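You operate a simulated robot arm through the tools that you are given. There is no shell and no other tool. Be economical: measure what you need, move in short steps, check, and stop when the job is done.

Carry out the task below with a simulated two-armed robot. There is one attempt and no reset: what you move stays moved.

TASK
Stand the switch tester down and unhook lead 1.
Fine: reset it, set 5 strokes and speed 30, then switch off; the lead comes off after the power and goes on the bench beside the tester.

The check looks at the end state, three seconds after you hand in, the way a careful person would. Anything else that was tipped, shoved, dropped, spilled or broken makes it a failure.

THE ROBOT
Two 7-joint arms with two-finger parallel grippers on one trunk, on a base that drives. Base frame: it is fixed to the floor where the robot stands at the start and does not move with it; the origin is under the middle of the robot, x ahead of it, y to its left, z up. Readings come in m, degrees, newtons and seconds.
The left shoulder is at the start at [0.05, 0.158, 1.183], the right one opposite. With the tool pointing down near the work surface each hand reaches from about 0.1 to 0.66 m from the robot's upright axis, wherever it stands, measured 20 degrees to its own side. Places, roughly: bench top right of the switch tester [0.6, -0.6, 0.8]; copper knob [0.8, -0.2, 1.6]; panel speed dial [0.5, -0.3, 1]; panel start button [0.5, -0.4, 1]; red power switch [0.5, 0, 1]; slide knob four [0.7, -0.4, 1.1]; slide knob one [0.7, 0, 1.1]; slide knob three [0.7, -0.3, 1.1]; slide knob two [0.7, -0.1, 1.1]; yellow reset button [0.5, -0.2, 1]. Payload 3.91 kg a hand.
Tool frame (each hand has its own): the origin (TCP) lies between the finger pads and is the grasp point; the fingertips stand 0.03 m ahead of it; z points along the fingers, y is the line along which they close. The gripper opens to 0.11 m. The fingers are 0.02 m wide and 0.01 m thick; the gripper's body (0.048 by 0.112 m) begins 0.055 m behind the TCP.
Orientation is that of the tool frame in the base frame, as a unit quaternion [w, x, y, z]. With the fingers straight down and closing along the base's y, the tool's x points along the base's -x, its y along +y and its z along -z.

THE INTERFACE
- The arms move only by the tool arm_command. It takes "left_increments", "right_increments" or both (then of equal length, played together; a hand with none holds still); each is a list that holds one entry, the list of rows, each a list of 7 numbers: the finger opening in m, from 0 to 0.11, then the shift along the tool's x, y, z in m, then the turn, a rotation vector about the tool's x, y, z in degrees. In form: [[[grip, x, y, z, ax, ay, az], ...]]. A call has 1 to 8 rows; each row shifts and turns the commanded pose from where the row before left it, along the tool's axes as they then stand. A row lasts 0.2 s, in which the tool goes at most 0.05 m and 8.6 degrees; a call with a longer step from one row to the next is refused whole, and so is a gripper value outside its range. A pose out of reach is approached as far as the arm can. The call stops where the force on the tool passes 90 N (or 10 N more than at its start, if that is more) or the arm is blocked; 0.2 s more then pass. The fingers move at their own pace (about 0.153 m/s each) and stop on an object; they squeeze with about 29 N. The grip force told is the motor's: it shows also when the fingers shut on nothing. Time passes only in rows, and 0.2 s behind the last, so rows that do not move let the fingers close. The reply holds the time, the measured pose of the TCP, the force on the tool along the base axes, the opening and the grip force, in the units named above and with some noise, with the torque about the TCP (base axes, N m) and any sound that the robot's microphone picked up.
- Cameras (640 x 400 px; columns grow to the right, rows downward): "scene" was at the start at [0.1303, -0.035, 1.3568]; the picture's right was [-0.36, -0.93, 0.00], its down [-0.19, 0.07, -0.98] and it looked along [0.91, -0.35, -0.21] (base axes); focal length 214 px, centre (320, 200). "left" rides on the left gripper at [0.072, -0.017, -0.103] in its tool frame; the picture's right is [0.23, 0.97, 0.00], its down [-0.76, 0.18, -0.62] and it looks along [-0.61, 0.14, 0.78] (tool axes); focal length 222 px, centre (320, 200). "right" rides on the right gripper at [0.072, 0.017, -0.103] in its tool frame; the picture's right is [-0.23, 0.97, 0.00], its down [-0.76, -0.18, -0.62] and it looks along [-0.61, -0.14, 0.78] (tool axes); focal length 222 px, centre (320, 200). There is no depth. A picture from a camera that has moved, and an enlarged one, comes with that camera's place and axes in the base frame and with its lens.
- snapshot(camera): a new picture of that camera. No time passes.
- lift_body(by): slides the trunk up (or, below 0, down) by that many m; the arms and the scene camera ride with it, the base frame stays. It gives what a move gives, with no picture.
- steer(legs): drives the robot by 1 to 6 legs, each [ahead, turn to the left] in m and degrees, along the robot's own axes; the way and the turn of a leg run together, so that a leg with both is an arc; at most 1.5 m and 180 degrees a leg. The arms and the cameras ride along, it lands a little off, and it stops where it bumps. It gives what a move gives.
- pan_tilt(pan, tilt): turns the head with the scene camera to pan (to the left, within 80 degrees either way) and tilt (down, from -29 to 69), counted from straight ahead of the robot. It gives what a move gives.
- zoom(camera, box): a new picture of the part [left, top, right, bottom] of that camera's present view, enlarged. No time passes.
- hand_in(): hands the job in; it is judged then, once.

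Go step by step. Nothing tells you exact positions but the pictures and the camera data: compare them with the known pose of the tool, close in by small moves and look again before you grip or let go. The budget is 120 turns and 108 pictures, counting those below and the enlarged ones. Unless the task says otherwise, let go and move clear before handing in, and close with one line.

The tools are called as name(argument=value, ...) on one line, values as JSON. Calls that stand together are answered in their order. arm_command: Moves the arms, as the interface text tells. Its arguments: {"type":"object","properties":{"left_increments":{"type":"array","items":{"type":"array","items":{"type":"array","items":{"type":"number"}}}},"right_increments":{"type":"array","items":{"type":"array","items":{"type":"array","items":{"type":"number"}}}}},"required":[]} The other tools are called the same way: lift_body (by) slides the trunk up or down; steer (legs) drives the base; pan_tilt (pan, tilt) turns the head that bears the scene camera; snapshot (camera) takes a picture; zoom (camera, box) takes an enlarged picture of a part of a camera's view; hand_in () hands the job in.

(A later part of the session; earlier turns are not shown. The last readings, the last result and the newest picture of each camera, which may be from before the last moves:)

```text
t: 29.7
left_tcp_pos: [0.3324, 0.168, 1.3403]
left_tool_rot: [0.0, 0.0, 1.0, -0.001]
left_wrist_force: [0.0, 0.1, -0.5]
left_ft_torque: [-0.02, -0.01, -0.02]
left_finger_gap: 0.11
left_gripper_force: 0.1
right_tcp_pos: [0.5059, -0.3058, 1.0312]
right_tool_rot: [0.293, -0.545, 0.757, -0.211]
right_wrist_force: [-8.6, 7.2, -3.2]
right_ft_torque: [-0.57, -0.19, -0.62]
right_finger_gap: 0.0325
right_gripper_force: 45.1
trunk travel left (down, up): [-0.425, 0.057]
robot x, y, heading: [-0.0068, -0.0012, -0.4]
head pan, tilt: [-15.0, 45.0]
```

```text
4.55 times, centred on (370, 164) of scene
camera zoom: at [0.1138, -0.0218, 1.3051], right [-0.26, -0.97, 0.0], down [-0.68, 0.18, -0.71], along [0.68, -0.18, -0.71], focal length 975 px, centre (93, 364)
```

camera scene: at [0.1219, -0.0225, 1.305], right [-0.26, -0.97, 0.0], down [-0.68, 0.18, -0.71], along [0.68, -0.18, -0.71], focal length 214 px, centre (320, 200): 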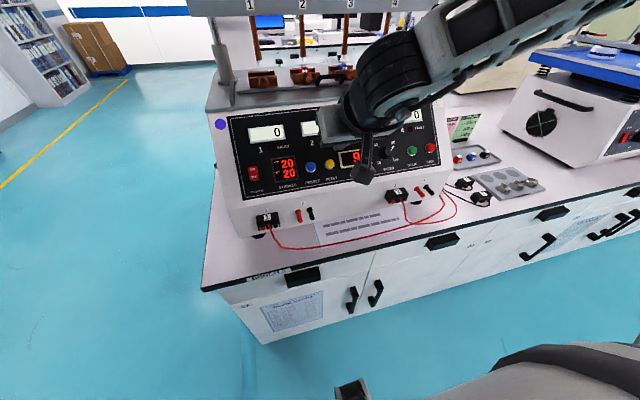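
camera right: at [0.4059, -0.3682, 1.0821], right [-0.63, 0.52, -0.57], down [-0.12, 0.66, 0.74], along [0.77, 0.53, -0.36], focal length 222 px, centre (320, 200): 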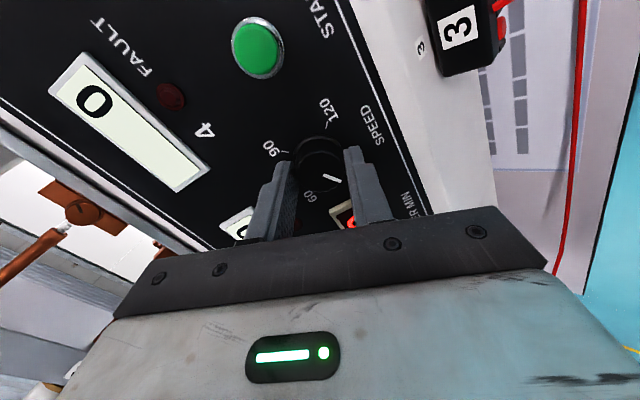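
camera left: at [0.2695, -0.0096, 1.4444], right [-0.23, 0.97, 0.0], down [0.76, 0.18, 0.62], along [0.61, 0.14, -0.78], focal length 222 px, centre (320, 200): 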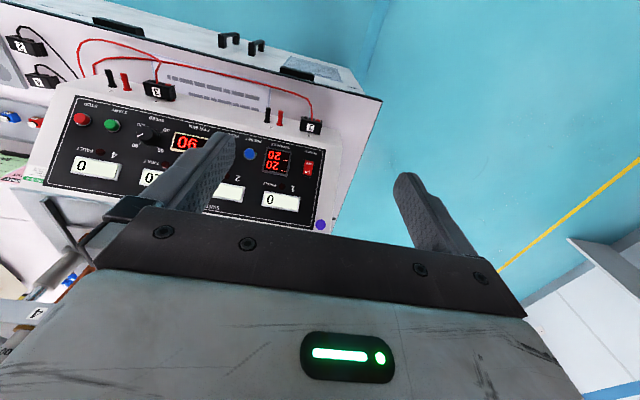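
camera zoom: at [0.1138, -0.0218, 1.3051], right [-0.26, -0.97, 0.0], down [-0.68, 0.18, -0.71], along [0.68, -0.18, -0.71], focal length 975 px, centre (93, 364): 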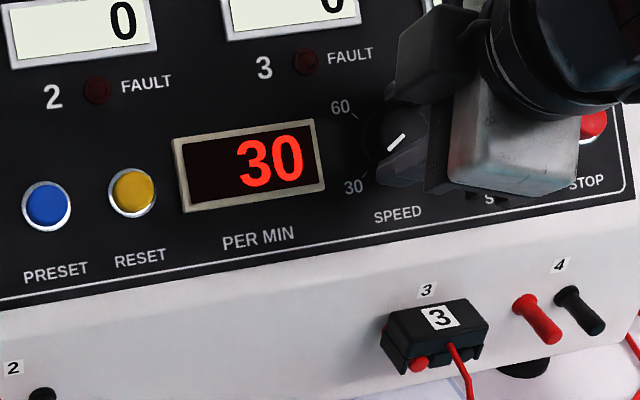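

The speed reads 30 and the pointer is at the 30 mark. I'll release, back out straight and un-roll the wrist.

arm_command(right_increments=[[[0.07, 0, 0, 0, 0, 0, 0], [0.07, 0, 0, 0, 0, 0, 0], [0.07, 0, 0, -0.03, 0, 0, 0], [0.07, 0, 0, -0.03, 0, 0, 0], [0.07, 0, 0, 0, 0, 0, 8], [0.07, 0, 0, 0, 0, 0, 8], [0.07, 0, 0, 0, 0, 0, 8], [0.07, 0, 0, 0, 0, 0, 8]]])

arm_command(right_increments=[[[0, 0, 0, 0, 0, 0, 8], [0, 0, 0, 0, 0, 0, 8], [0, 0, 0, 0, 0, 0, 8], [0, 0, 0, 0, 0, 0, 8], [0, 0, 0, 0, 0, 0, 7.5], [0, 0, 0, -0.04, 0, 0, 0], [0, 0, 0, -0.04, 0, 0, 0], [0, 0, 0, 0, 0, 0, 0]]])

snapshot(camera="right")

snapshot(camera="scene")

```text
t: 31.5
left_tcp_pos: [0.3324, 0.1666, 1.3406]
left_tool_rot: [0.0, -0.001, 1.0, 0.0]
left_wrist_force: [0.1, 0.4, 1.2]
left_ft_torque: [0.02, 0.01, -0.02]
left_finger_gap: 0.1102
left_gripper_force: 0.1
right_tcp_pos: [0.4656, -0.3074, 1.0754]
right_tool_rot: [0.34, -0.313, 0.878, -0.121]
right_wrist_force: [-1.0, 0.0, -0.1]
right_ft_torque: [-0.05, 0.01, 0.02]
right_finger_gap: 0.07
right_gripper_force: 0.1
trunk travel left (down, up): [-0.425, 0.057]
robot x, y, heading: [-0.0094, -0.0015, 0.2]
head pan, tilt: [-15.0, 45.0]
```

```text
t: 33.3
left_tcp_pos: [0.3339, 0.1677, 1.34]
left_tool_rot: [0.0, 0.0, 1.0, -0.001]
left_wrist_force: [0.3, 0.1, -0.5]
left_ft_torque: [0.03, -0.04, -0.03]
left_finger_gap: 0.1101
left_gripper_force: 0.1
right_tcp_pos: [0.4094, -0.3069, 1.1336]
right_tool_rot: [0.361, 0.001, 0.933, 0.002]
right_wrist_force: [-0.6, -0.6, 0.6]
right_ft_torque: [0.03, -0.01, 0.01]
right_finger_gap: 0.0
right_gripper_force: 29.6
trunk travel left (down, up): [-0.425, 0.057]
robot x, y, heading: [-0.0067, 0.0002, -0.1]
head pan, tilt: [-15.0, 45.0]
```

```text
75 pictures are left
camera right: at [0.2857, -0.2889, 1.1628], right [0.17, 0.97, 0.16], down [0.14, -0.18, 0.97], along [0.98, -0.14, -0.17], focal length 222 px, centre (320, 200)
```

right: 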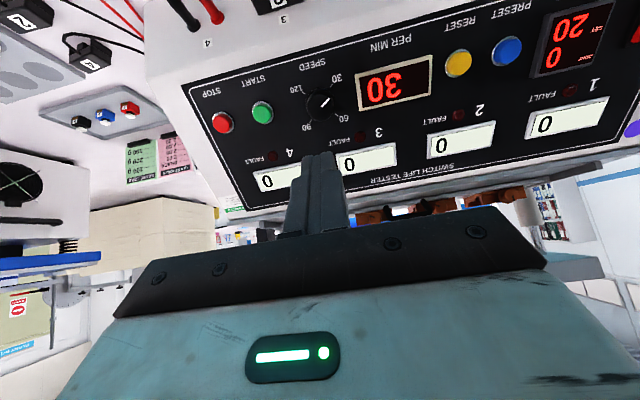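

```text
74 pictures are left
camera scene: at [0.1149, -0.0226, 1.305], right [-0.26, -0.97, 0.0], down [-0.68, 0.18, -0.71], along [0.68, -0.18, -0.71], focal length 214 px, centre (320, 200)
```

scene: 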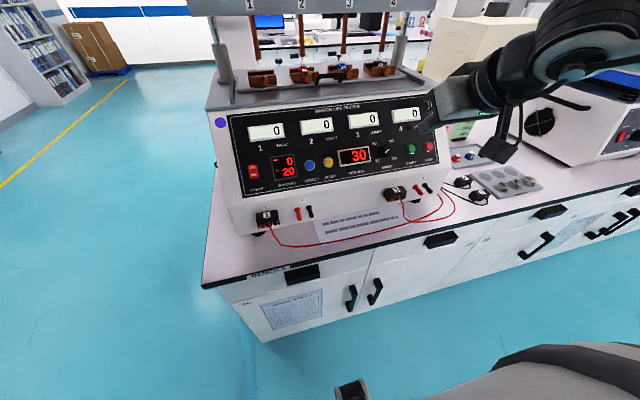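

The pointer and display both show 30. Now I'll shift the robot about 0.22 m to the left (back, turn, forward, turn back) so that preset, power and lead 1 fall in the right arm's comfortable zone.

steer(legs=[[-0.25, 0], [0, 40], [0.34, 0], [0, -40]])

snapshot(camera="right")

snapshot(camera="scene")

```text
t: 40.7
left_tcp_pos: [0.348, 0.3757, 1.3407]
left_tool_rot: [0.0, 0.012, 1.0, 0.0]
left_wrist_force: [0.6, 0.2, 0.4]
left_ft_torque: [0.02, -0.01, -0.01]
left_finger_gap: 0.1099
left_gripper_force: 0.2
right_tcp_pos: [0.4124, -0.0999, 1.1341]
right_tool_rot: [0.362, 0.012, 0.932, -0.003]
right_wrist_force: [-0.3, -0.4, 0.9]
right_ft_torque: [0.0, 0.06, -0.03]
right_finger_gap: 0.0001
right_gripper_force: 29.1
trunk travel left (down, up): [-0.425, 0.057]
robot x, y, heading: [0.0038, 0.2182, -1.7]
head pan, tilt: [-15.0, 45.0]
```

```text
73 pictures are left
camera right: at [0.2891, -0.0788, 1.1627], right [0.19, 0.97, 0.16], down [0.14, -0.18, 0.97], along [0.97, -0.16, -0.17], focal length 222 px, centre (320, 200)
```

right: 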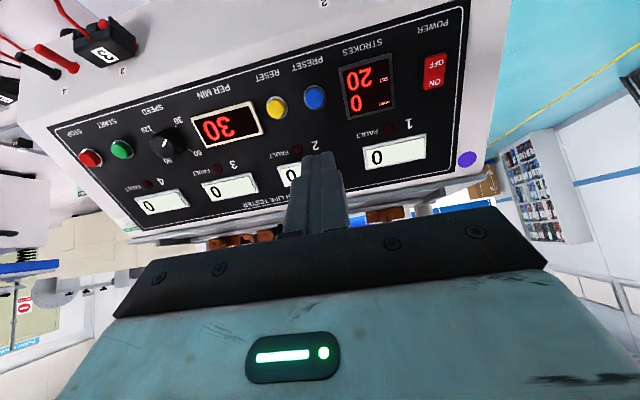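

```text
72 pictures are left
camera scene: at [0.1241, 0.1916, 1.305], right [-0.28, -0.96, 0.0], down [-0.68, 0.2, -0.71], along [0.68, -0.2, -0.71], focal length 214 px, centre (320, 200)
```

scene: 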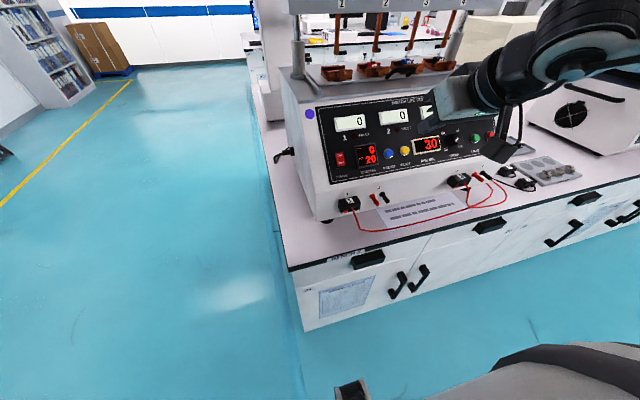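

In position with about 1.7° of yaw, which is negligible. I'll move the closed right hand to the preset hover.

arm_command(right_increments=[[[0, 0.0093, -0.004, 0.039, 0, 0, 0], [0, 0, 0, 0.04, 0, 0, 0], [0, 0, 0, 0.04, 0, 0, 0], [0, 0, 0, 0, 0, 0, 0]]])

snapshot(camera="right")

```text
t: 41.7
left_tcp_pos: [0.3464, 0.3759, 1.3399]
left_tool_rot: [0.0, 0.011, 1.0, 0.0]
left_wrist_force: [0.2, 0.0, -0.1]
left_ft_torque: [-0.02, 0.04, 0.0]
left_finger_gap: 0.1099
left_gripper_force: 0.0
right_tcp_pos: [0.4878, -0.1045, 1.0417]
right_tool_rot: [0.362, 0.012, 0.932, -0.003]
right_wrist_force: [0.1, -0.1, -0.5]
right_ft_torque: [-0.01, -0.01, -0.02]
right_finger_gap: 0.0
right_gripper_force: 29.0
trunk travel left (down, up): [-0.425, 0.057]
robot x, y, heading: [0.0022, 0.2181, -1.6]
head pan, tilt: [-15.0, 45.0]
```

```text
71 pictures are left
camera right: at [0.363, -0.0839, 1.0692], right [0.19, 0.97, 0.16], down [0.14, -0.18, 0.97], along [0.97, -0.16, -0.17], focal length 222 px, centre (320, 200)
```

right: 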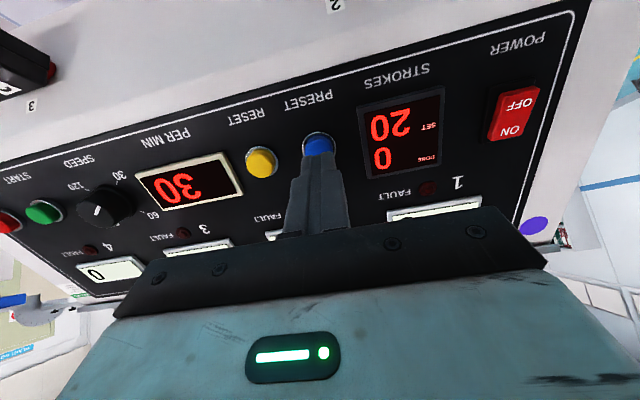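

Aligned. I'll press preset once.

arm_command(right_increments=[[[0, 0.003, -0.001, 0.008, 0, 0, 0], [0, 0, 0, 0.004, 0, 0, 0], [0, 0, 0, 0.004, 0, 0, 0]]])

zoom(camera="right", box=[240, 60, 560, 260])

```text
t: 42.5
left_tcp_pos: [0.3475, 0.3768, 1.3408]
left_tool_rot: [0.0, 0.012, 1.0, 0.0]
left_wrist_force: [0.8, 0.0, 0.2]
left_ft_torque: [0.01, 0.01, -0.03]
left_finger_gap: 0.11
left_gripper_force: 0.0
right_tcp_pos: [0.4954, -0.1073, 1.0273]
right_tool_rot: [0.363, 0.011, 0.932, -0.003]
right_wrist_force: [-1.7, -1.1, 1.0]
right_ft_torque: [0.0, -0.02, -0.01]
right_finger_gap: 0.0
right_gripper_force: 28.5
trunk travel left (down, up): [-0.425, 0.057]
robot x, y, heading: [0.0016, 0.219, -1.5]
head pan, tilt: [-15.0, 45.0]
```

```text
2.00 times, centred on (400, 160) of right
camera zoom: at [0.3706, -0.0853, 1.0557], right [0.19, 0.97, 0.16], down [0.14, -0.18, 0.97], along [0.97, -0.16, -0.17], focal length 444 px, centre (160, 280)
```

zoom: 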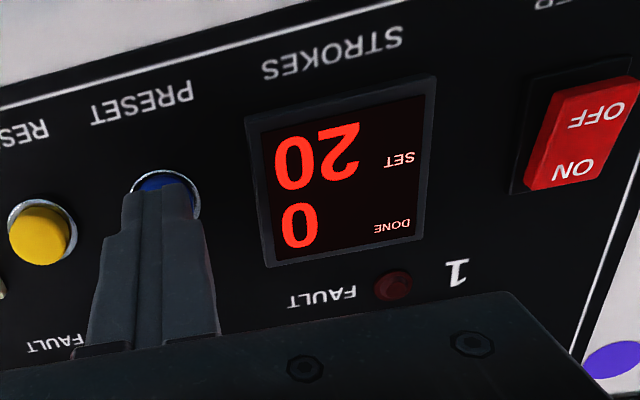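

Contact is light but no click yet, so I'll press a few millimetres more.

arm_command(right_increments=[[[0, 0, 0, 0.003, 0, 0, 0], [0, 0, 0, 0, 0, 0, 0]]])

zoom(camera="right", box=[240, 60, 560, 260])

```text
t: 43.1
left_tcp_pos: [0.3477, 0.3757, 1.341]
left_tool_rot: [0.001, 0.012, 1.0, 0.0]
left_wrist_force: [0.9, 0.2, 0.4]
left_ft_torque: [-0.01, -0.02, -0.02]
left_finger_gap: 0.1098
left_gripper_force: 0.0
right_tcp_pos: [0.4965, -0.1059, 1.0254]
right_tool_rot: [0.362, 0.012, 0.932, -0.003]
right_wrist_force: [-1.6, -0.4, 2.1]
right_ft_torque: [0.02, -0.04, 0.0]
right_finger_gap: 0.0
right_gripper_force: 29.0
trunk travel left (down, up): [-0.425, 0.057]
robot x, y, heading: [0.0036, 0.2182, -1.5]
head pan, tilt: [-15.0, 45.0]
heard: click
```

```text
2.00 times, centred on (400, 160) of right
camera zoom: at [0.3721, -0.0853, 1.0534], right [0.19, 0.97, 0.16], down [0.14, -0.18, 0.97], along [0.97, -0.16, -0.17], focal length 444 px, centre (160, 280)
```

zoom: 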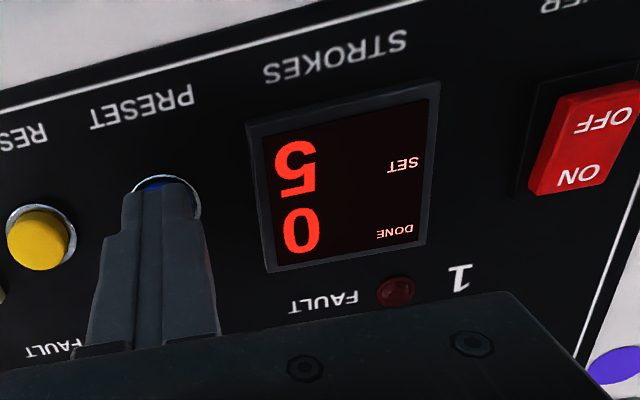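

SET now reads 5. I'll back off and hover over the power switch at about y = 0.02.

arm_command(right_increments=[[[0, 0, 0, -0.04, 0, 0, 0], [0, 0, 0.042, 0, 0, 0, 0], [0, 0, 0.042, 0, 0, 0, 0], [0, 0, 0.042, 0, 0, 0, 0], [0, 0, 0, 0, 0, 0, 0]]])

snapshot(camera="right")

```text
t: 44.3
left_tcp_pos: [0.3464, 0.3759, 1.3406]
left_tool_rot: [0.0, 0.013, 1.0, 0.0]
left_wrist_force: [0.0, 0.1, 0.7]
left_ft_torque: [0.01, -0.02, -0.04]
left_finger_gap: 0.1101
left_gripper_force: 0.0
right_tcp_pos: [0.4738, 0.0173, 1.0534]
right_tool_rot: [0.362, 0.012, 0.932, -0.003]
right_wrist_force: [0.1, -0.2, -0.3]
right_ft_torque: [0.0, -0.03, 0.01]
right_finger_gap: 0.0002
right_gripper_force: 28.6
trunk travel left (down, up): [-0.425, 0.057]
robot x, y, heading: [0.0014, 0.2155, -1.2]
head pan, tilt: [-15.0, 45.0]
```

```text
68 pictures are left
camera right: at [0.3494, 0.0384, 1.0815], right [0.19, 0.97, 0.16], down [0.14, -0.18, 0.97], along [0.97, -0.16, -0.17], focal length 222 px, centre (320, 200)
```

right: 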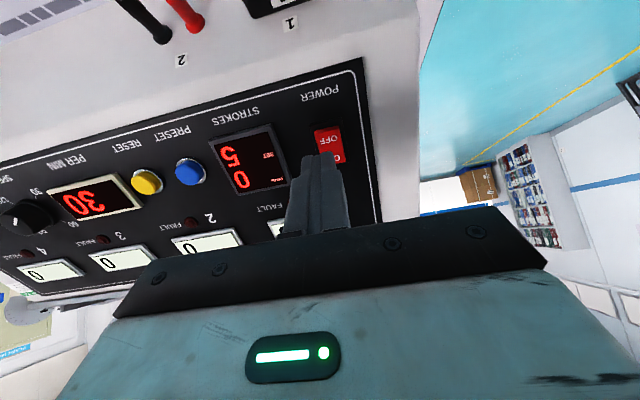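

The OFF half is slightly right and low of my tool axis. I'll correct by (+6, +7) mm and approach, then check.

arm_command(right_increments=[[[0, 0.006, 0.007, 0, 0, 0, 0], [0, 0, 0, 0.02, 0, 0, 0], [0, 0, 0, 0, 0, 0, 0]]])

zoom(camera="right", box=[220, 60, 440, 197])

zoom(camera="scene", box=[290, 90, 450, 190])

```text
t: 45.1
left_tcp_pos: [0.347, 0.3762, 1.3401]
left_tool_rot: [-0.001, 0.012, 1.0, 0.0]
left_wrist_force: [-1.0, 0.8, -0.4]
left_ft_torque: [0.02, 0.02, -0.03]
left_finger_gap: 0.1099
left_gripper_force: 0.1
right_tcp_pos: [0.4834, 0.0274, 1.0359]
right_tool_rot: [0.361, 0.011, 0.933, -0.003]
right_wrist_force: [0.3, 0.6, -1.1]
right_ft_torque: [0.0, 0.0, 0.0]
right_finger_gap: 0.0001
right_gripper_force: 28.8
trunk travel left (down, up): [-0.425, 0.057]
robot x, y, heading: [0.0029, 0.2166, -1.5]
head pan, tilt: [-15.0, 45.0]
```

```text
2.91 times, centred on (330, 128) of right
camera zoom: at [0.3584, 0.0479, 1.0633], right [0.19, 0.97, 0.16], down [0.14, -0.18, 0.97], along [0.97, -0.16, -0.17], focal length 646 px, centre (291, 408)
```

zoom: 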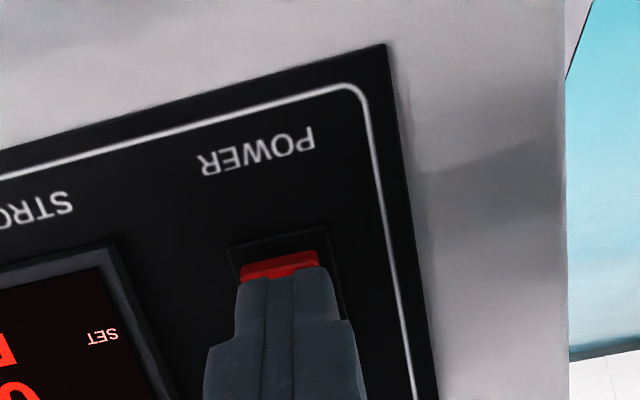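

```text
4.00 times, centred on (370, 140) of scene
camera zoom: at [0.1238, 0.1919, 1.3051], right [-0.28, -0.96, 0.0], down [-0.68, 0.2, -0.71], along [0.68, -0.2, -0.71], focal length 858 px, centre (120, 440)
```

zoom: 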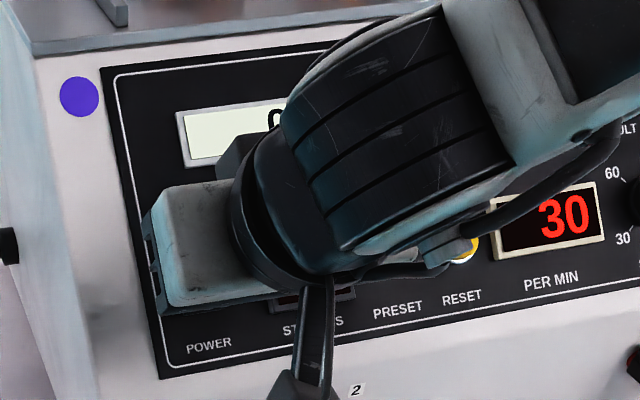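

Lined up over the lower (OFF) half. I'll press in small steps.

arm_command(right_increments=[[[0, 0, 0, 0.006, 0, 0, 0], [0, 0, 0, 0.004, 0, 0, 0], [0, 0, 0, 0.003, 0, 0, 0], [0, 0, 0, 0, 0, 0, 0]]])

zoom(camera="right", box=[220, 60, 440, 197])

```text
t: 46.1
left_tcp_pos: [0.3458, 0.3768, 1.3402]
left_tool_rot: [0.0, 0.013, 1.0, 0.0]
left_wrist_force: [0.0, -0.3, -0.3]
left_ft_torque: [-0.01, -0.03, -0.05]
left_finger_gap: 0.1099
left_gripper_force: 0.0
right_tcp_pos: [0.4915, 0.0263, 1.0249]
right_tool_rot: [0.362, 0.011, 0.932, -0.003]
right_wrist_force: [-2.2, 0.2, 0.2]
right_ft_torque: [-0.03, 0.02, 0.02]
right_finger_gap: 0.0
right_gripper_force: 28.8
trunk travel left (down, up): [-0.425, 0.057]
robot x, y, heading: [0.0036, 0.2185, -1.5]
head pan, tilt: [-15.0, 45.0]
```

```text
2.91 times, centred on (330, 128) of right
camera zoom: at [0.3673, 0.0474, 1.0534], right [0.19, 0.97, 0.16], down [0.14, -0.18, 0.97], along [0.97, -0.16, -0.17], focal length 646 px, centre (291, 408)
```

zoom: 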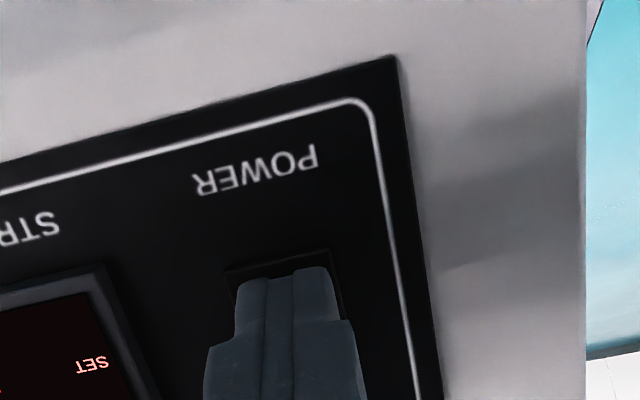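

Light contact. I'll press further.

arm_command(right_increments=[[[0, 0, 0, 0.003, 0, 0, 0], [0, 0, 0, 0.003, 0, 0, 0], [0, 0, 0, 0, 0, 0, 0]]])

snapshot(camera="right")

```text
t: 46.9
left_tcp_pos: [0.342, 0.3755, 1.342]
left_tool_rot: [0.003, 0.013, 1.0, 0.0]
left_wrist_force: [-0.1, -0.6, 0.8]
left_ft_torque: [-0.01, -0.01, 0.01]
left_finger_gap: 0.1101
left_gripper_force: 0.0
right_tcp_pos: [0.4915, 0.028, 1.0238]
right_tool_rot: [0.363, 0.013, 0.932, -0.003]
right_wrist_force: [-27.3, -8.0, 15.1]
right_ft_torque: [-0.3, 0.01, -0.08]
right_finger_gap: 0.0
right_gripper_force: 28.9
trunk travel left (down, up): [-0.425, 0.057]
robot x, y, heading: [0.0062, 0.2179, -1.5]
head pan, tilt: [-15.0, 45.0]
```

```text
64 pictures are left
camera right: at [0.367, 0.0477, 1.0513], right [0.19, 0.97, 0.16], down [0.13, -0.18, 0.97], along [0.97, -0.17, -0.17], focal length 222 px, centre (320, 200)
```

right: 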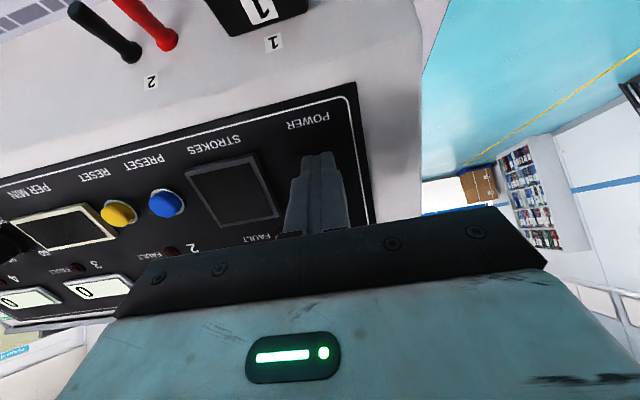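

The displays are dark, so power is off. I'll retract and look at the switch and at lead 1.

arm_command(right_increments=[[[0, 0, 0, -0.04, 0, 0, 0], [0, 0, 0, -0.04, 0, 0, 0], [0.06, 0, 0, -0.04, 0, 0, 0], [0.06, 0, 0, 0, 0, 0, 0]]])

snapshot(camera="right")

zoom(camera="scene", box=[300, 90, 540, 240])

zoom(camera="scene", box=[310, 170, 410, 233])

```text
t: 47.9
left_tcp_pos: [0.3477, 0.3754, 1.3406]
left_tool_rot: [0.0, 0.013, 1.0, 0.0]
left_wrist_force: [-0.1, -0.1, -0.4]
left_ft_torque: [-0.03, 0.02, 0.01]
left_finger_gap: 0.1102
left_gripper_force: 0.0
right_tcp_pos: [0.4138, 0.0286, 1.1073]
right_tool_rot: [0.362, 0.012, 0.932, -0.003]
right_wrist_force: [0.6, 0.4, 0.8]
right_ft_torque: [0.0, -0.05, 0.01]
right_finger_gap: 0.0603
right_gripper_force: 0.0
trunk travel left (down, up): [-0.425, 0.057]
robot x, y, heading: [0.0016, 0.2193, -1.4]
head pan, tilt: [-15.0, 45.0]
```

```text
63 pictures are left
camera right: at [0.2888, 0.0498, 1.1373], right [0.19, 0.97, 0.16], down [0.14, -0.18, 0.97], along [0.97, -0.16, -0.17], focal length 222 px, centre (320, 200)
```

right: 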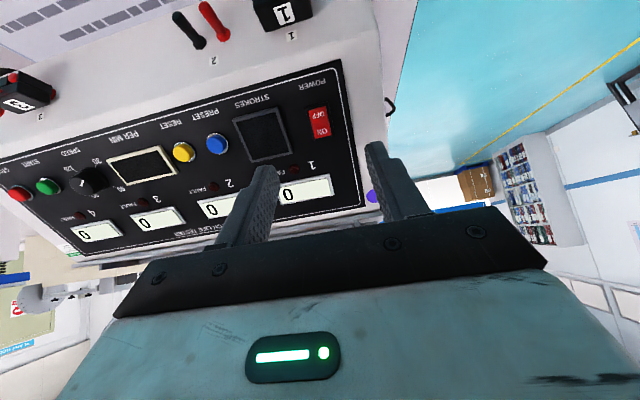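

```text
2.67 times, centred on (420, 165) of scene
camera zoom: at [0.1248, 0.1917, 1.3049], right [-0.28, -0.96, 0.0], down [-0.68, 0.2, -0.71], along [0.68, -0.2, -0.71], focal length 572 px, centre (53, 293)
```

zoom: 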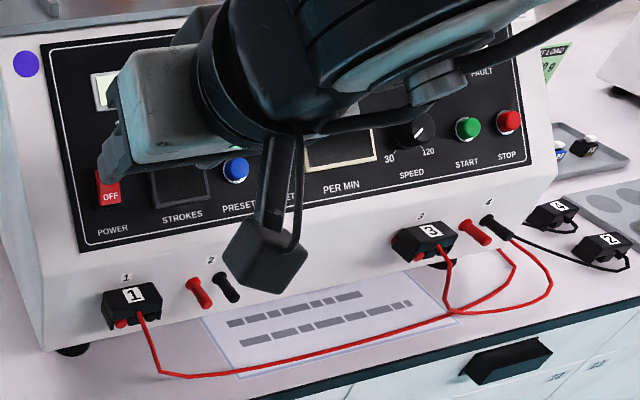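

```text
6.35 times, centred on (360, 202) of scene
camera zoom: at [0.1248, 0.1917, 1.3049], right [-0.28, -0.96, 0.0], down [-0.68, 0.2, -0.71], along [0.68, -0.2, -0.71], focal length 1362 px, centre (66, 190)
```

zoom: 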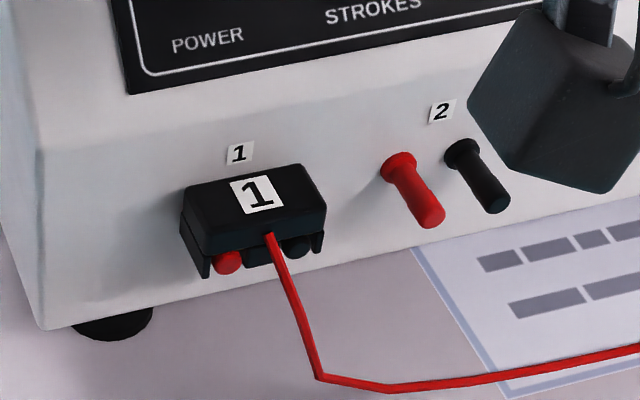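

The switch shows OFF and all else is right. Lead 1's plug is a saddle hooked over the two posts, with the top of its label at about (0.458, 0.018, 0.931) and about 5 cm wide. I'll tilt the hand to near-vertical and look down at it.

arm_command(right_increments=[[[0.066, 0, 0, 0, 0, 7.4, 0], [0.066, 0, 0, 0, 0, 7.4, 0], [0.066, 0, 0, 0, 0, 7.4, 0], [0.066, 0, 0, 0, 0, 7.4, 0], [0.066, 0, 0, 0, 0, 7.4, 0], [0.066, 0, 0, 0, 0, 0, 1.5], [0.066, 0, 0, 0, 0, 0, 0]]])

snapshot(camera="right")

```text
t: 49.5
left_tcp_pos: [0.348, 0.3762, 1.34]
left_tool_rot: [0.0, 0.012, 1.0, -0.001]
left_wrist_force: [-0.2, 0.5, 0.0]
left_ft_torque: [-0.02, -0.02, 0.01]
left_finger_gap: 0.1099
left_gripper_force: 0.0
right_tcp_pos: [0.4141, 0.029, 1.1094]
right_tool_rot: [0.047, 0.025, 0.999, 0.002]
right_wrist_force: [-0.1, 0.5, -0.2]
right_ft_torque: [0.02, 0.0, -0.01]
right_finger_gap: 0.0657
right_gripper_force: 0.1
trunk travel left (down, up): [-0.425, 0.057]
robot x, y, heading: [0.0022, 0.2199, -1.5]
head pan, tilt: [-15.0, 45.0]
```

```text
60 pictures are left
camera right: at [0.3316, 0.0506, 1.2068], right [0.27, 0.96, 0.03], down [0.69, -0.22, 0.69], along [0.67, -0.17, -0.72], focal length 222 px, centre (320, 200)
```

right: 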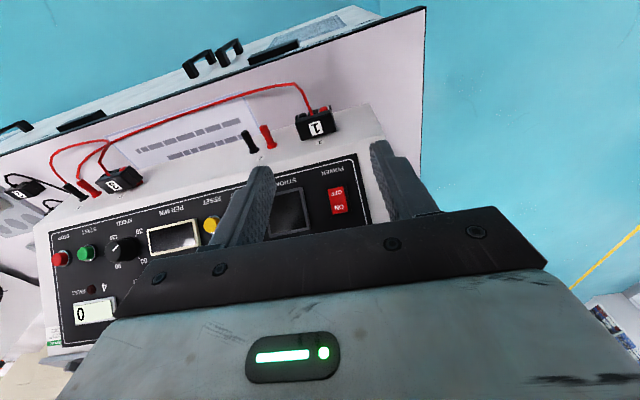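

The label is confirmed at (0.460, 0.016, 0.931). I'll correct the yaw and descend to about 8 cm above the grip height.

arm_command(right_increments=[[[0.066, 0, 0, 0, 0, 0, -2.9], [0.066, -0.0092, -0.004, 0.0377, 0, 0, 0], [0.066, -0.0092, -0.004, 0.0377, 0, 0, 0], [0.066, -0.0092, -0.004, 0.0377, 0, 0, 0], [0.066, 0, 0, 0, 0, 0, 0]]])

snapshot(camera="right")

zoom(camera="scene", box=[290, 140, 410, 215])

```text
t: 50.7
left_tcp_pos: [0.3468, 0.377, 1.341]
left_tool_rot: [0.001, 0.012, 1.0, 0.0]
left_wrist_force: [-1.0, 0.2, -0.4]
left_ft_torque: [-0.01, 0.01, 0.0]
left_finger_gap: 0.1099
left_gripper_force: 0.1
right_tcp_pos: [0.4514, 0.0178, 0.998]
right_tool_rot: [0.047, 0.0, 0.999, 0.001]
right_wrist_force: [0.6, -0.3, 0.5]
right_ft_torque: [0.03, 0.02, -0.03]
right_finger_gap: 0.0658
right_gripper_force: 0.0
trunk travel left (down, up): [-0.425, 0.057]
robot x, y, heading: [0.0077, 0.2173, -1.3]
head pan, tilt: [-15.0, 45.0]
```

```text
59 pictures are left
camera right: at [0.3691, 0.0356, 1.0952], right [0.23, 0.97, 0.02], down [0.7, -0.18, 0.69], along [0.68, -0.14, -0.72], focal length 222 px, centre (320, 200)
```

right: 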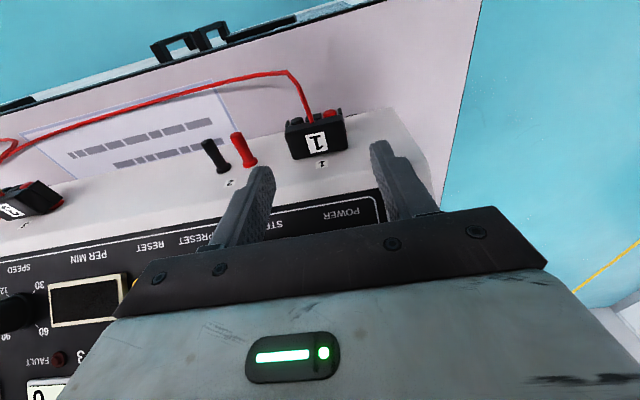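

```text
5.33 times, centred on (350, 178) of scene
camera zoom: at [0.1238, 0.1919, 1.3051], right [-0.28, -0.96, 0.0], down [-0.68, 0.2, -0.71], along [0.68, -0.2, -0.71], focal length 1144 px, centre (160, 320)
```

zoom: 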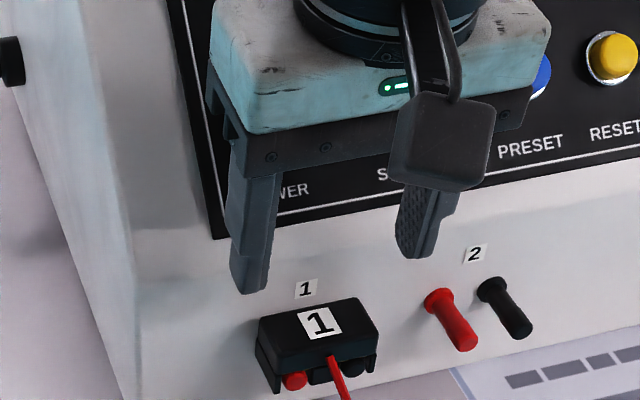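

Fingers straddle the plug with clearance on both sides (post 2 is about 9 mm clear). I'll descend to grip height and check before closing.

arm_command(right_increments=[[[0.066, 0.0057, -0.002, 0.03, 0, 0, 0], [0.066, 0, 0, 0.03, 0, 0, 0], [0.066, 0, 0, 0.0178, 0, 0, 0], [0.066, 0, 0, 0, 0, 0, 0]]])

snapshot(camera="right")

zoom(camera="scene", box=[300, 150, 420, 225])

```text
t: 51.7
left_tcp_pos: [0.3474, 0.3762, 1.3411]
left_tool_rot: [0.0, 0.012, 1.0, 0.0]
left_wrist_force: [0.4, 0.6, 0.3]
left_ft_torque: [0.0, -0.01, 0.04]
left_finger_gap: 0.1098
left_gripper_force: 0.0
right_tcp_pos: [0.454, 0.014, 0.9203]
right_tool_rot: [0.048, 0.001, 0.999, 0.0]
right_wrist_force: [-0.6, -0.1, 0.0]
right_ft_torque: [0.02, -0.03, -0.04]
right_finger_gap: 0.0658
right_gripper_force: 0.1
trunk travel left (down, up): [-0.425, 0.057]
robot x, y, heading: [0.0041, 0.2177, -1.4]
head pan, tilt: [-15.0, 45.0]
```

```text
57 pictures are left
camera right: at [0.3708, 0.033, 1.0182], right [0.23, 0.97, 0.02], down [0.7, -0.18, 0.69], along [0.68, -0.14, -0.72], focal length 222 px, centre (320, 200)
```

right: 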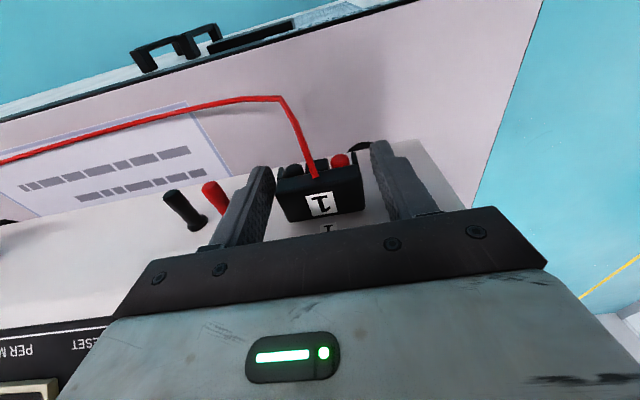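

```text
5.33 times, centred on (360, 188) of scene
camera zoom: at [0.1241, 0.1919, 1.305], right [-0.28, -0.96, 0.0], down [-0.68, 0.2, -0.71], along [0.68, -0.2, -0.71], focal length 1144 px, centre (107, 267)
```

zoom: 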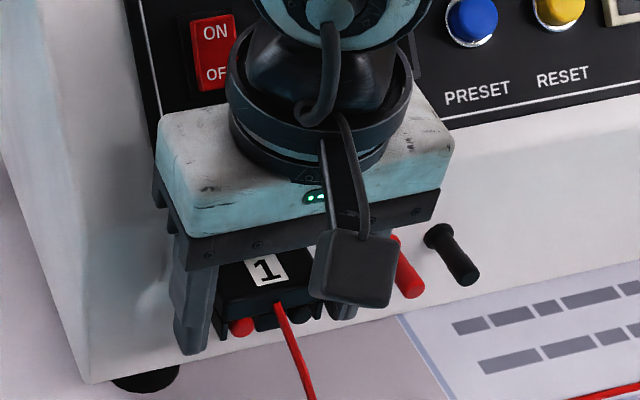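

The plug is centred between the fingers. I'll close on it.

arm_command(right_increments=[[[0.03, 0, 0, 0, 0, 0, 0], [0.03, 0, 0, 0, 0, 0, 0], [0.03, 0, 0, 0, 0, 0, 0]]])

zoom(camera="right", box=[220, 100, 440, 237])

```text
t: 52.5
left_tcp_pos: [0.347, 0.3758, 1.3404]
left_tool_rot: [0.0, 0.012, 1.0, 0.001]
left_wrist_force: [0.4, -0.6, 0.7]
left_ft_torque: [0.0, 0.04, 0.01]
left_finger_gap: 0.1101
left_gripper_force: 0.1
right_tcp_pos: [0.4536, 0.0151, 0.921]
right_tool_rot: [0.048, 0.0, 0.999, 0.0]
right_wrist_force: [-0.7, 0.7, 0.6]
right_ft_torque: [0.01, -0.02, 0.03]
right_finger_gap: 0.0514
right_gripper_force: 29.0
trunk travel left (down, up): [-0.425, 0.057]
robot x, y, heading: [0.0028, 0.2149, -1.4]
head pan, tilt: [-15.0, 45.0]
```

```text
2.91 times, centred on (330, 168) of right
camera zoom: at [0.3707, 0.033, 1.0185], right [0.23, 0.97, 0.02], down [0.7, -0.18, 0.69], along [0.68, -0.14, -0.72], focal length 646 px, centre (291, 292)
```

zoom: 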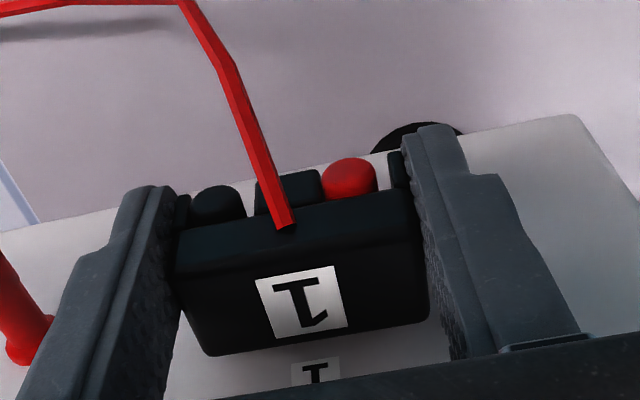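

Gripped at 51 mm. The plug's legs hang around the posts, so I'll lift straight up 4 cm and watch the force.

arm_command(right_increments=[[[0.03, -0.001, 0, -0.01, 0, 0, 0], [0.03, -0.001, 0, -0.01, 0, 0, 0], [0.03, -0.001, 0, -0.01, 0, 0, 0], [0.03, -0.001, 0, -0.01, 0, 0, 0], [0.03, 0, 0, 0, 0, 0, 0]]])

snapshot(camera="right")

zoom(camera="scene", box=[280, 110, 560, 285])

```text
t: 53.7
left_tcp_pos: [0.3477, 0.376, 1.341]
left_tool_rot: [0.0, 0.011, 1.0, -0.001]
left_wrist_force: [-0.3, -0.5, 0.0]
left_ft_torque: [-0.02, -0.01, -0.01]
left_finger_gap: 0.1098
left_gripper_force: 0.0
right_tcp_pos: [0.453, 0.0154, 0.9615]
right_tool_rot: [0.046, 0.0, 0.999, 0.0]
right_wrist_force: [-0.3, 0.4, -1.1]
right_ft_torque: [0.0, 0.04, 0.01]
right_finger_gap: 0.0509
right_gripper_force: 29.5
trunk travel left (down, up): [-0.425, 0.057]
robot x, y, heading: [0.0027, 0.2197, -1.5]
head pan, tilt: [-15.0, 45.0]
```

```text
54 pictures are left
camera right: at [0.3709, 0.0328, 1.0582], right [0.23, 0.97, 0.02], down [0.7, -0.18, 0.69], along [0.68, -0.14, -0.72], focal length 222 px, centre (320, 200)
```

right: 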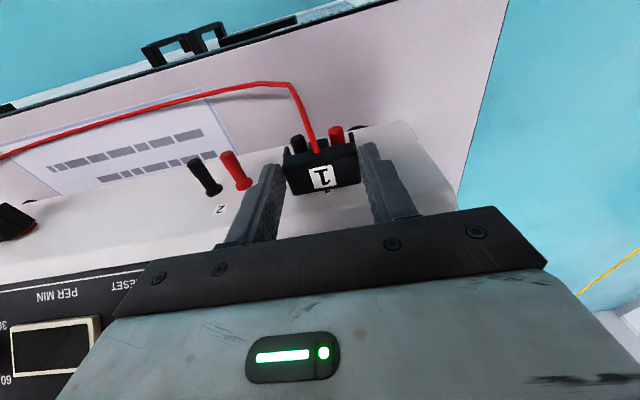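

```text
2.29 times, centred on (420, 198) of scene
camera zoom: at [0.1243, 0.1918, 1.305], right [-0.28, -0.96, 0.0], down [-0.68, 0.2, -0.71], along [0.68, -0.2, -0.71], focal length 490 px, centre (91, 206)
```

zoom: 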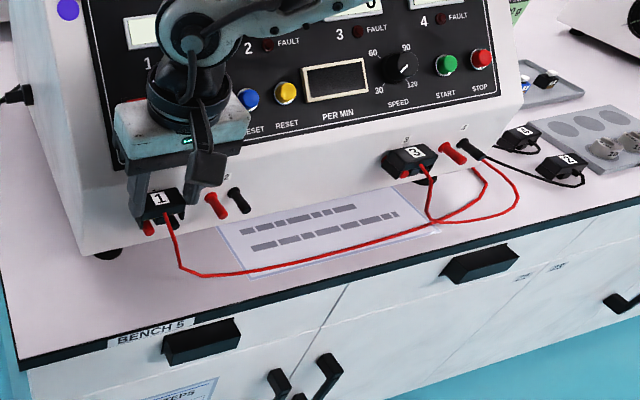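

The plug is clear of its posts. Next I'll raise it a little more and draw it back in front of the tester, then check that it hangs securely and look at the right side of the bench.

arm_command(right_increments=[[[0.03, -0.002, 0, -0.02, 0, 0, 0], [0.03, -0.002, 0, -0.02, 0, 0, 0], [0.03, 0.023, 0, 0, 0, 0, 0], [0.03, 0.023, 0, 0, 0, 0, 0], [0.03, 0.022, 0, 0, 0, 0, 0], [0.03, 0, 0, 0, 0, 0, 0]]])

pan_tilt(pan=-45, tilt=40)

snapshot(camera="scene")

zoom(camera="scene", box=[240, 110, 440, 235])

```text
t: 55.1
left_tcp_pos: [0.3477, 0.3744, 1.3396]
left_tool_rot: [0.0, 0.012, 1.0, 0.0]
left_wrist_force: [-0.9, -0.6, 0.5]
left_ft_torque: [-0.01, 0.0, 0.02]
left_finger_gap: 0.1098
left_gripper_force: 0.0
right_tcp_pos: [0.3873, 0.016, 0.9959]
right_tool_rot: [0.047, 0.0, 0.999, 0.0]
right_wrist_force: [-0.4, -0.6, 0.2]
right_ft_torque: [0.02, 0.02, 0.04]
right_finger_gap: 0.051
right_gripper_force: 28.5
trunk travel left (down, up): [-0.425, 0.057]
robot x, y, heading: [-0.0005, 0.2174, -1.4]
head pan, tilt: [-15.0, 45.0]
```

```text
t: 56.0
left_tcp_pos: [0.3474, 0.3772, 1.3413]
left_tool_rot: [0.0, 0.013, 1.0, 0.0]
left_wrist_force: [-0.2, 0.2, 0.2]
left_ft_torque: [0.03, -0.02, -0.01]
left_finger_gap: 0.11
left_gripper_force: 0.0
right_tcp_pos: [0.3874, 0.0147, 0.9966]
right_tool_rot: [0.047, 0.0, 0.999, 0.0]
right_wrist_force: [-0.2, -0.1, -0.3]
right_ft_torque: [0.03, 0.02, -0.02]
right_finger_gap: 0.0509
right_gripper_force: 28.9
trunk travel left (down, up): [-0.425, 0.057]
robot x, y, heading: [0.0015, 0.2151, -1.3]
head pan, tilt: [-45.0, 40.0]
```

```text
52 pictures are left
camera scene: at [0.1049, 0.1532, 1.3123], right [-0.72, -0.69, 0.0], down [-0.44, 0.47, -0.77], along [0.53, -0.55, -0.64], focal length 214 px, centre (320, 200)
```

scene: 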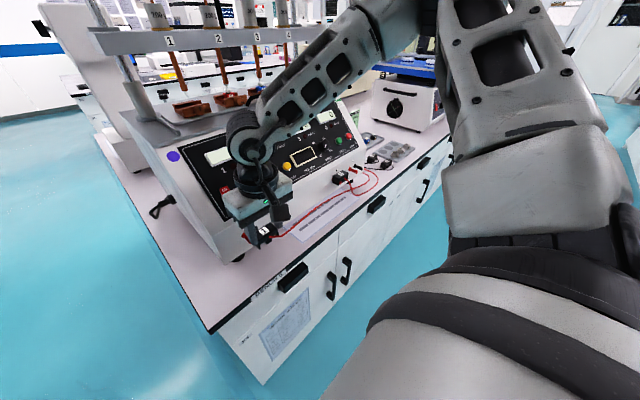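

```text
3.20 times, centred on (340, 172) of scene
camera zoom: at [0.1049, 0.1532, 1.3123], right [-0.72, -0.69, 0.0], down [-0.44, 0.47, -0.77], along [0.53, -0.55, -0.64], focal length 686 px, centre (256, 288)
```

zoom: 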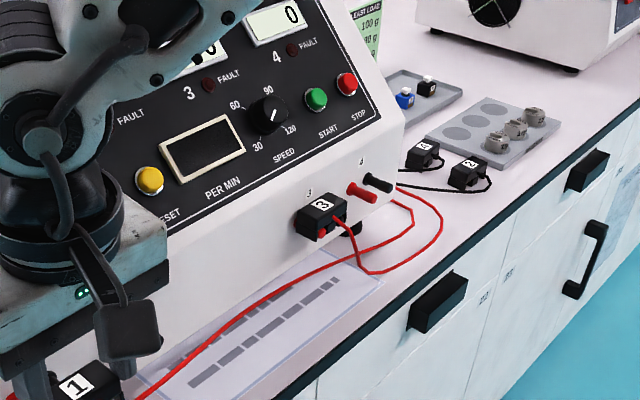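

The right side of the bench has free space between the tester (edge around y = -0.5) and leads 2/4 (around y = -0.65). The cable is anchored on the right with only about 0.6–0.7 m of length, so I'll shift the robot right in small zigzags, keeping the plug near the bench.

steer(legs=[[-0.12, 0], [0, -40], [0.19, 0], [0, 40]])

snapshot(camera="scene")

```text
t: 62.2
left_tcp_pos: [0.3671, 0.2493, 1.3411]
left_tool_rot: [0.001, 0.017, 1.0, 0.0]
left_wrist_force: [0.2, -0.5, -0.1]
left_ft_torque: [0.0, 0.01, -0.02]
left_finger_gap: 0.1099
left_gripper_force: 0.1
right_tcp_pos: [0.4013, -0.111, 0.9957]
right_tool_rot: [0.048, 0.006, 0.999, 0.0]
right_wrist_force: [-0.8, 0.6, -0.1]
right_ft_torque: [0.01, 0.0, -0.01]
right_finger_gap: 0.0512
right_gripper_force: 28.9
trunk travel left (down, up): [-0.425, 0.057]
robot x, y, heading: [0.0222, 0.091, -1.7]
head pan, tilt: [-45.0, 40.0]
```

```text
50 pictures are left
camera scene: at [0.1211, 0.0295, 1.3123], right [-0.73, -0.68, 0.0], down [-0.44, 0.47, -0.77], along [0.52, -0.56, -0.64], focal length 214 px, centre (320, 200)
```

scene: 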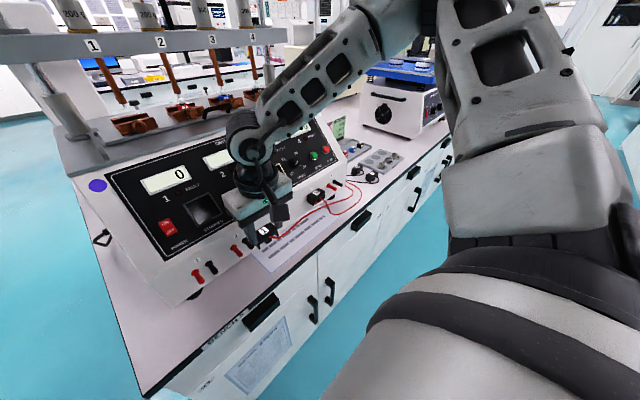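

Good: the plug is still held and the tester is undisturbed. Second zigzag to the right.

steer(legs=[[-0.2, 0], [0, -40], [0.27, 0], [0, 41]])

snapshot(camera="scene")

```text
t: 69.1
left_tcp_pos: [0.359, 0.0787, 1.3416]
left_tool_rot: [0.0, 0.014, 1.0, 0.0]
left_wrist_force: [0.4, 0.8, 0.2]
left_ft_torque: [0.02, 0.01, 0.01]
left_finger_gap: 0.1102
left_gripper_force: 0.0
right_tcp_pos: [0.3958, -0.2831, 0.9964]
right_tool_rot: [0.047, 0.002, 0.999, 0.0]
right_wrist_force: [0.6, -0.1, -0.3]
right_ft_torque: [0.0, -0.02, -0.02]
right_finger_gap: 0.0506
right_gripper_force: 28.7
trunk travel left (down, up): [-0.425, 0.057]
robot x, y, heading: [0.0136, -0.0771, -1.7]
head pan, tilt: [-45.0, 40.0]
```

```text
49 pictures are left
camera scene: at [0.1147, -0.1437, 1.3123], right [-0.73, -0.69, 0.0], down [-0.44, 0.47, -0.77], along [0.53, -0.56, -0.64], focal length 214 px, centre (320, 200)
```

scene: 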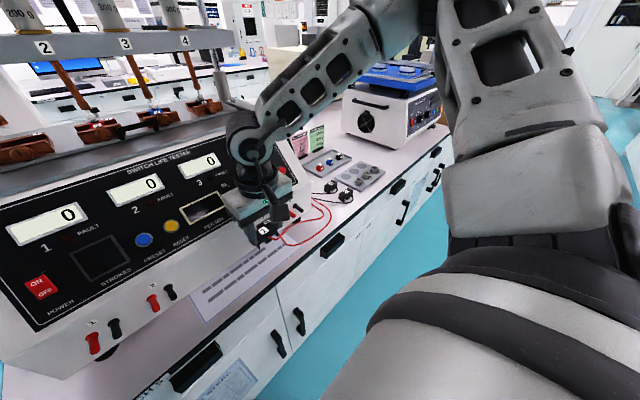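

Going well. Third shift with a steeper turn, giving about 0.21 m more to the right.

steer(legs=[[-0.12, 0], [0, -60], [0.25, 0], [0, 61]])

snapshot(camera="scene")

snapshot(camera="right")

```text
t: 77.1
left_tcp_pos: [0.3544, -0.1313, 1.3403]
left_tool_rot: [0.0, 0.001, 1.0, 0.0]
left_wrist_force: [-0.2, -0.8, -0.4]
left_ft_torque: [0.02, 0.01, 0.03]
left_finger_gap: 0.11
left_gripper_force: 0.1
right_tcp_pos: [0.4018, -0.4916, 0.997]
right_tool_rot: [0.047, -0.01, 0.999, 0.0]
right_wrist_force: [1.1, -0.3, -0.5]
right_ft_torque: [0.02, 0.02, -0.01]
right_finger_gap: 0.0509
right_gripper_force: 28.6
trunk travel left (down, up): [-0.425, 0.057]
robot x, y, heading: [0.0156, -0.3029, -0.1]
head pan, tilt: [-45.0, 40.0]
```

```text
48 pictures are left
camera scene: at [0.1164, -0.3596, 1.3123], right [-0.71, -0.7, 0.0], down [-0.45, 0.46, -0.77], along [0.54, -0.54, -0.64], focal length 214 px, centre (320, 200)
```

scene: 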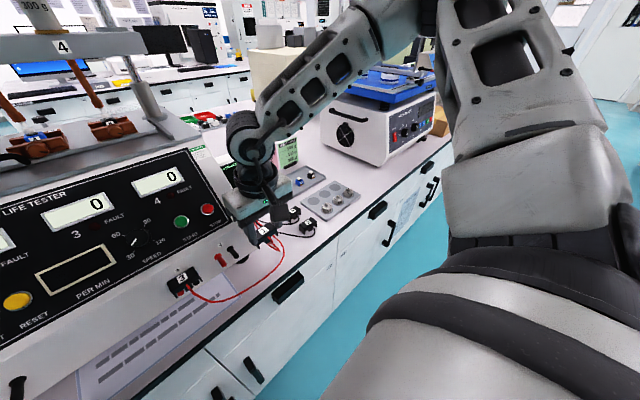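

```text
47 pictures are left
camera right: at [0.318, -0.4752, 1.0932], right [0.21, 0.98, 0.02], down [0.7, -0.16, 0.69], along [0.68, -0.13, -0.72], focal length 222 px, centre (320, 200)
```

right: 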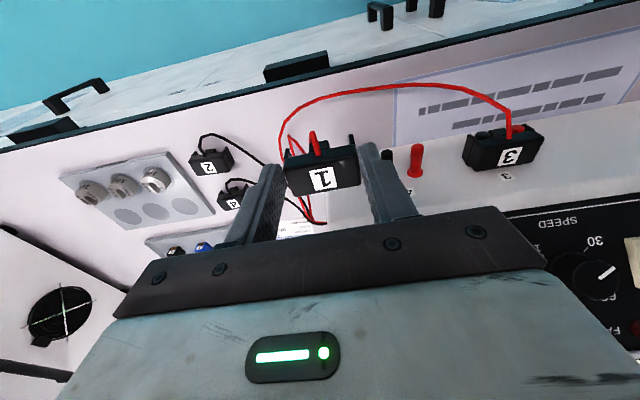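

I've arrived with the hand at (0.40, -0.49). I'll zoom in to pick a clear spot on the bench.

zoom(camera="scene", box=[200, 150, 360, 250])

zoom(camera="right", box=[140, 70, 460, 270])

```text
4.00 times, centred on (280, 200) of scene
camera zoom: at [0.1164, -0.3596, 1.3123], right [-0.71, -0.7, 0.0], down [-0.45, 0.46, -0.77], along [0.54, -0.54, -0.64], focal length 858 px, centre (480, 200)
```

zoom: 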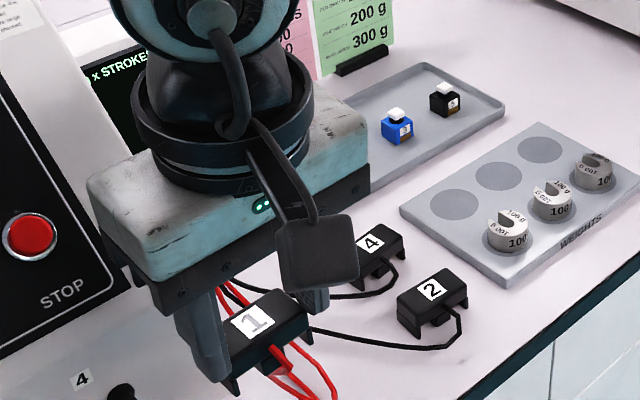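

```text
2.00 times, centred on (300, 170) of right
camera zoom: at [0.318, -0.4752, 1.0932], right [0.21, 0.98, 0.02], down [0.7, -0.16, 0.69], along [0.68, -0.13, -0.72], focal length 444 px, centre (360, 260)
```

zoom: 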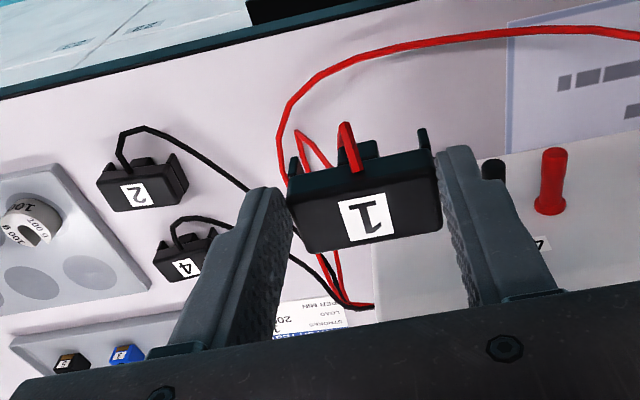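

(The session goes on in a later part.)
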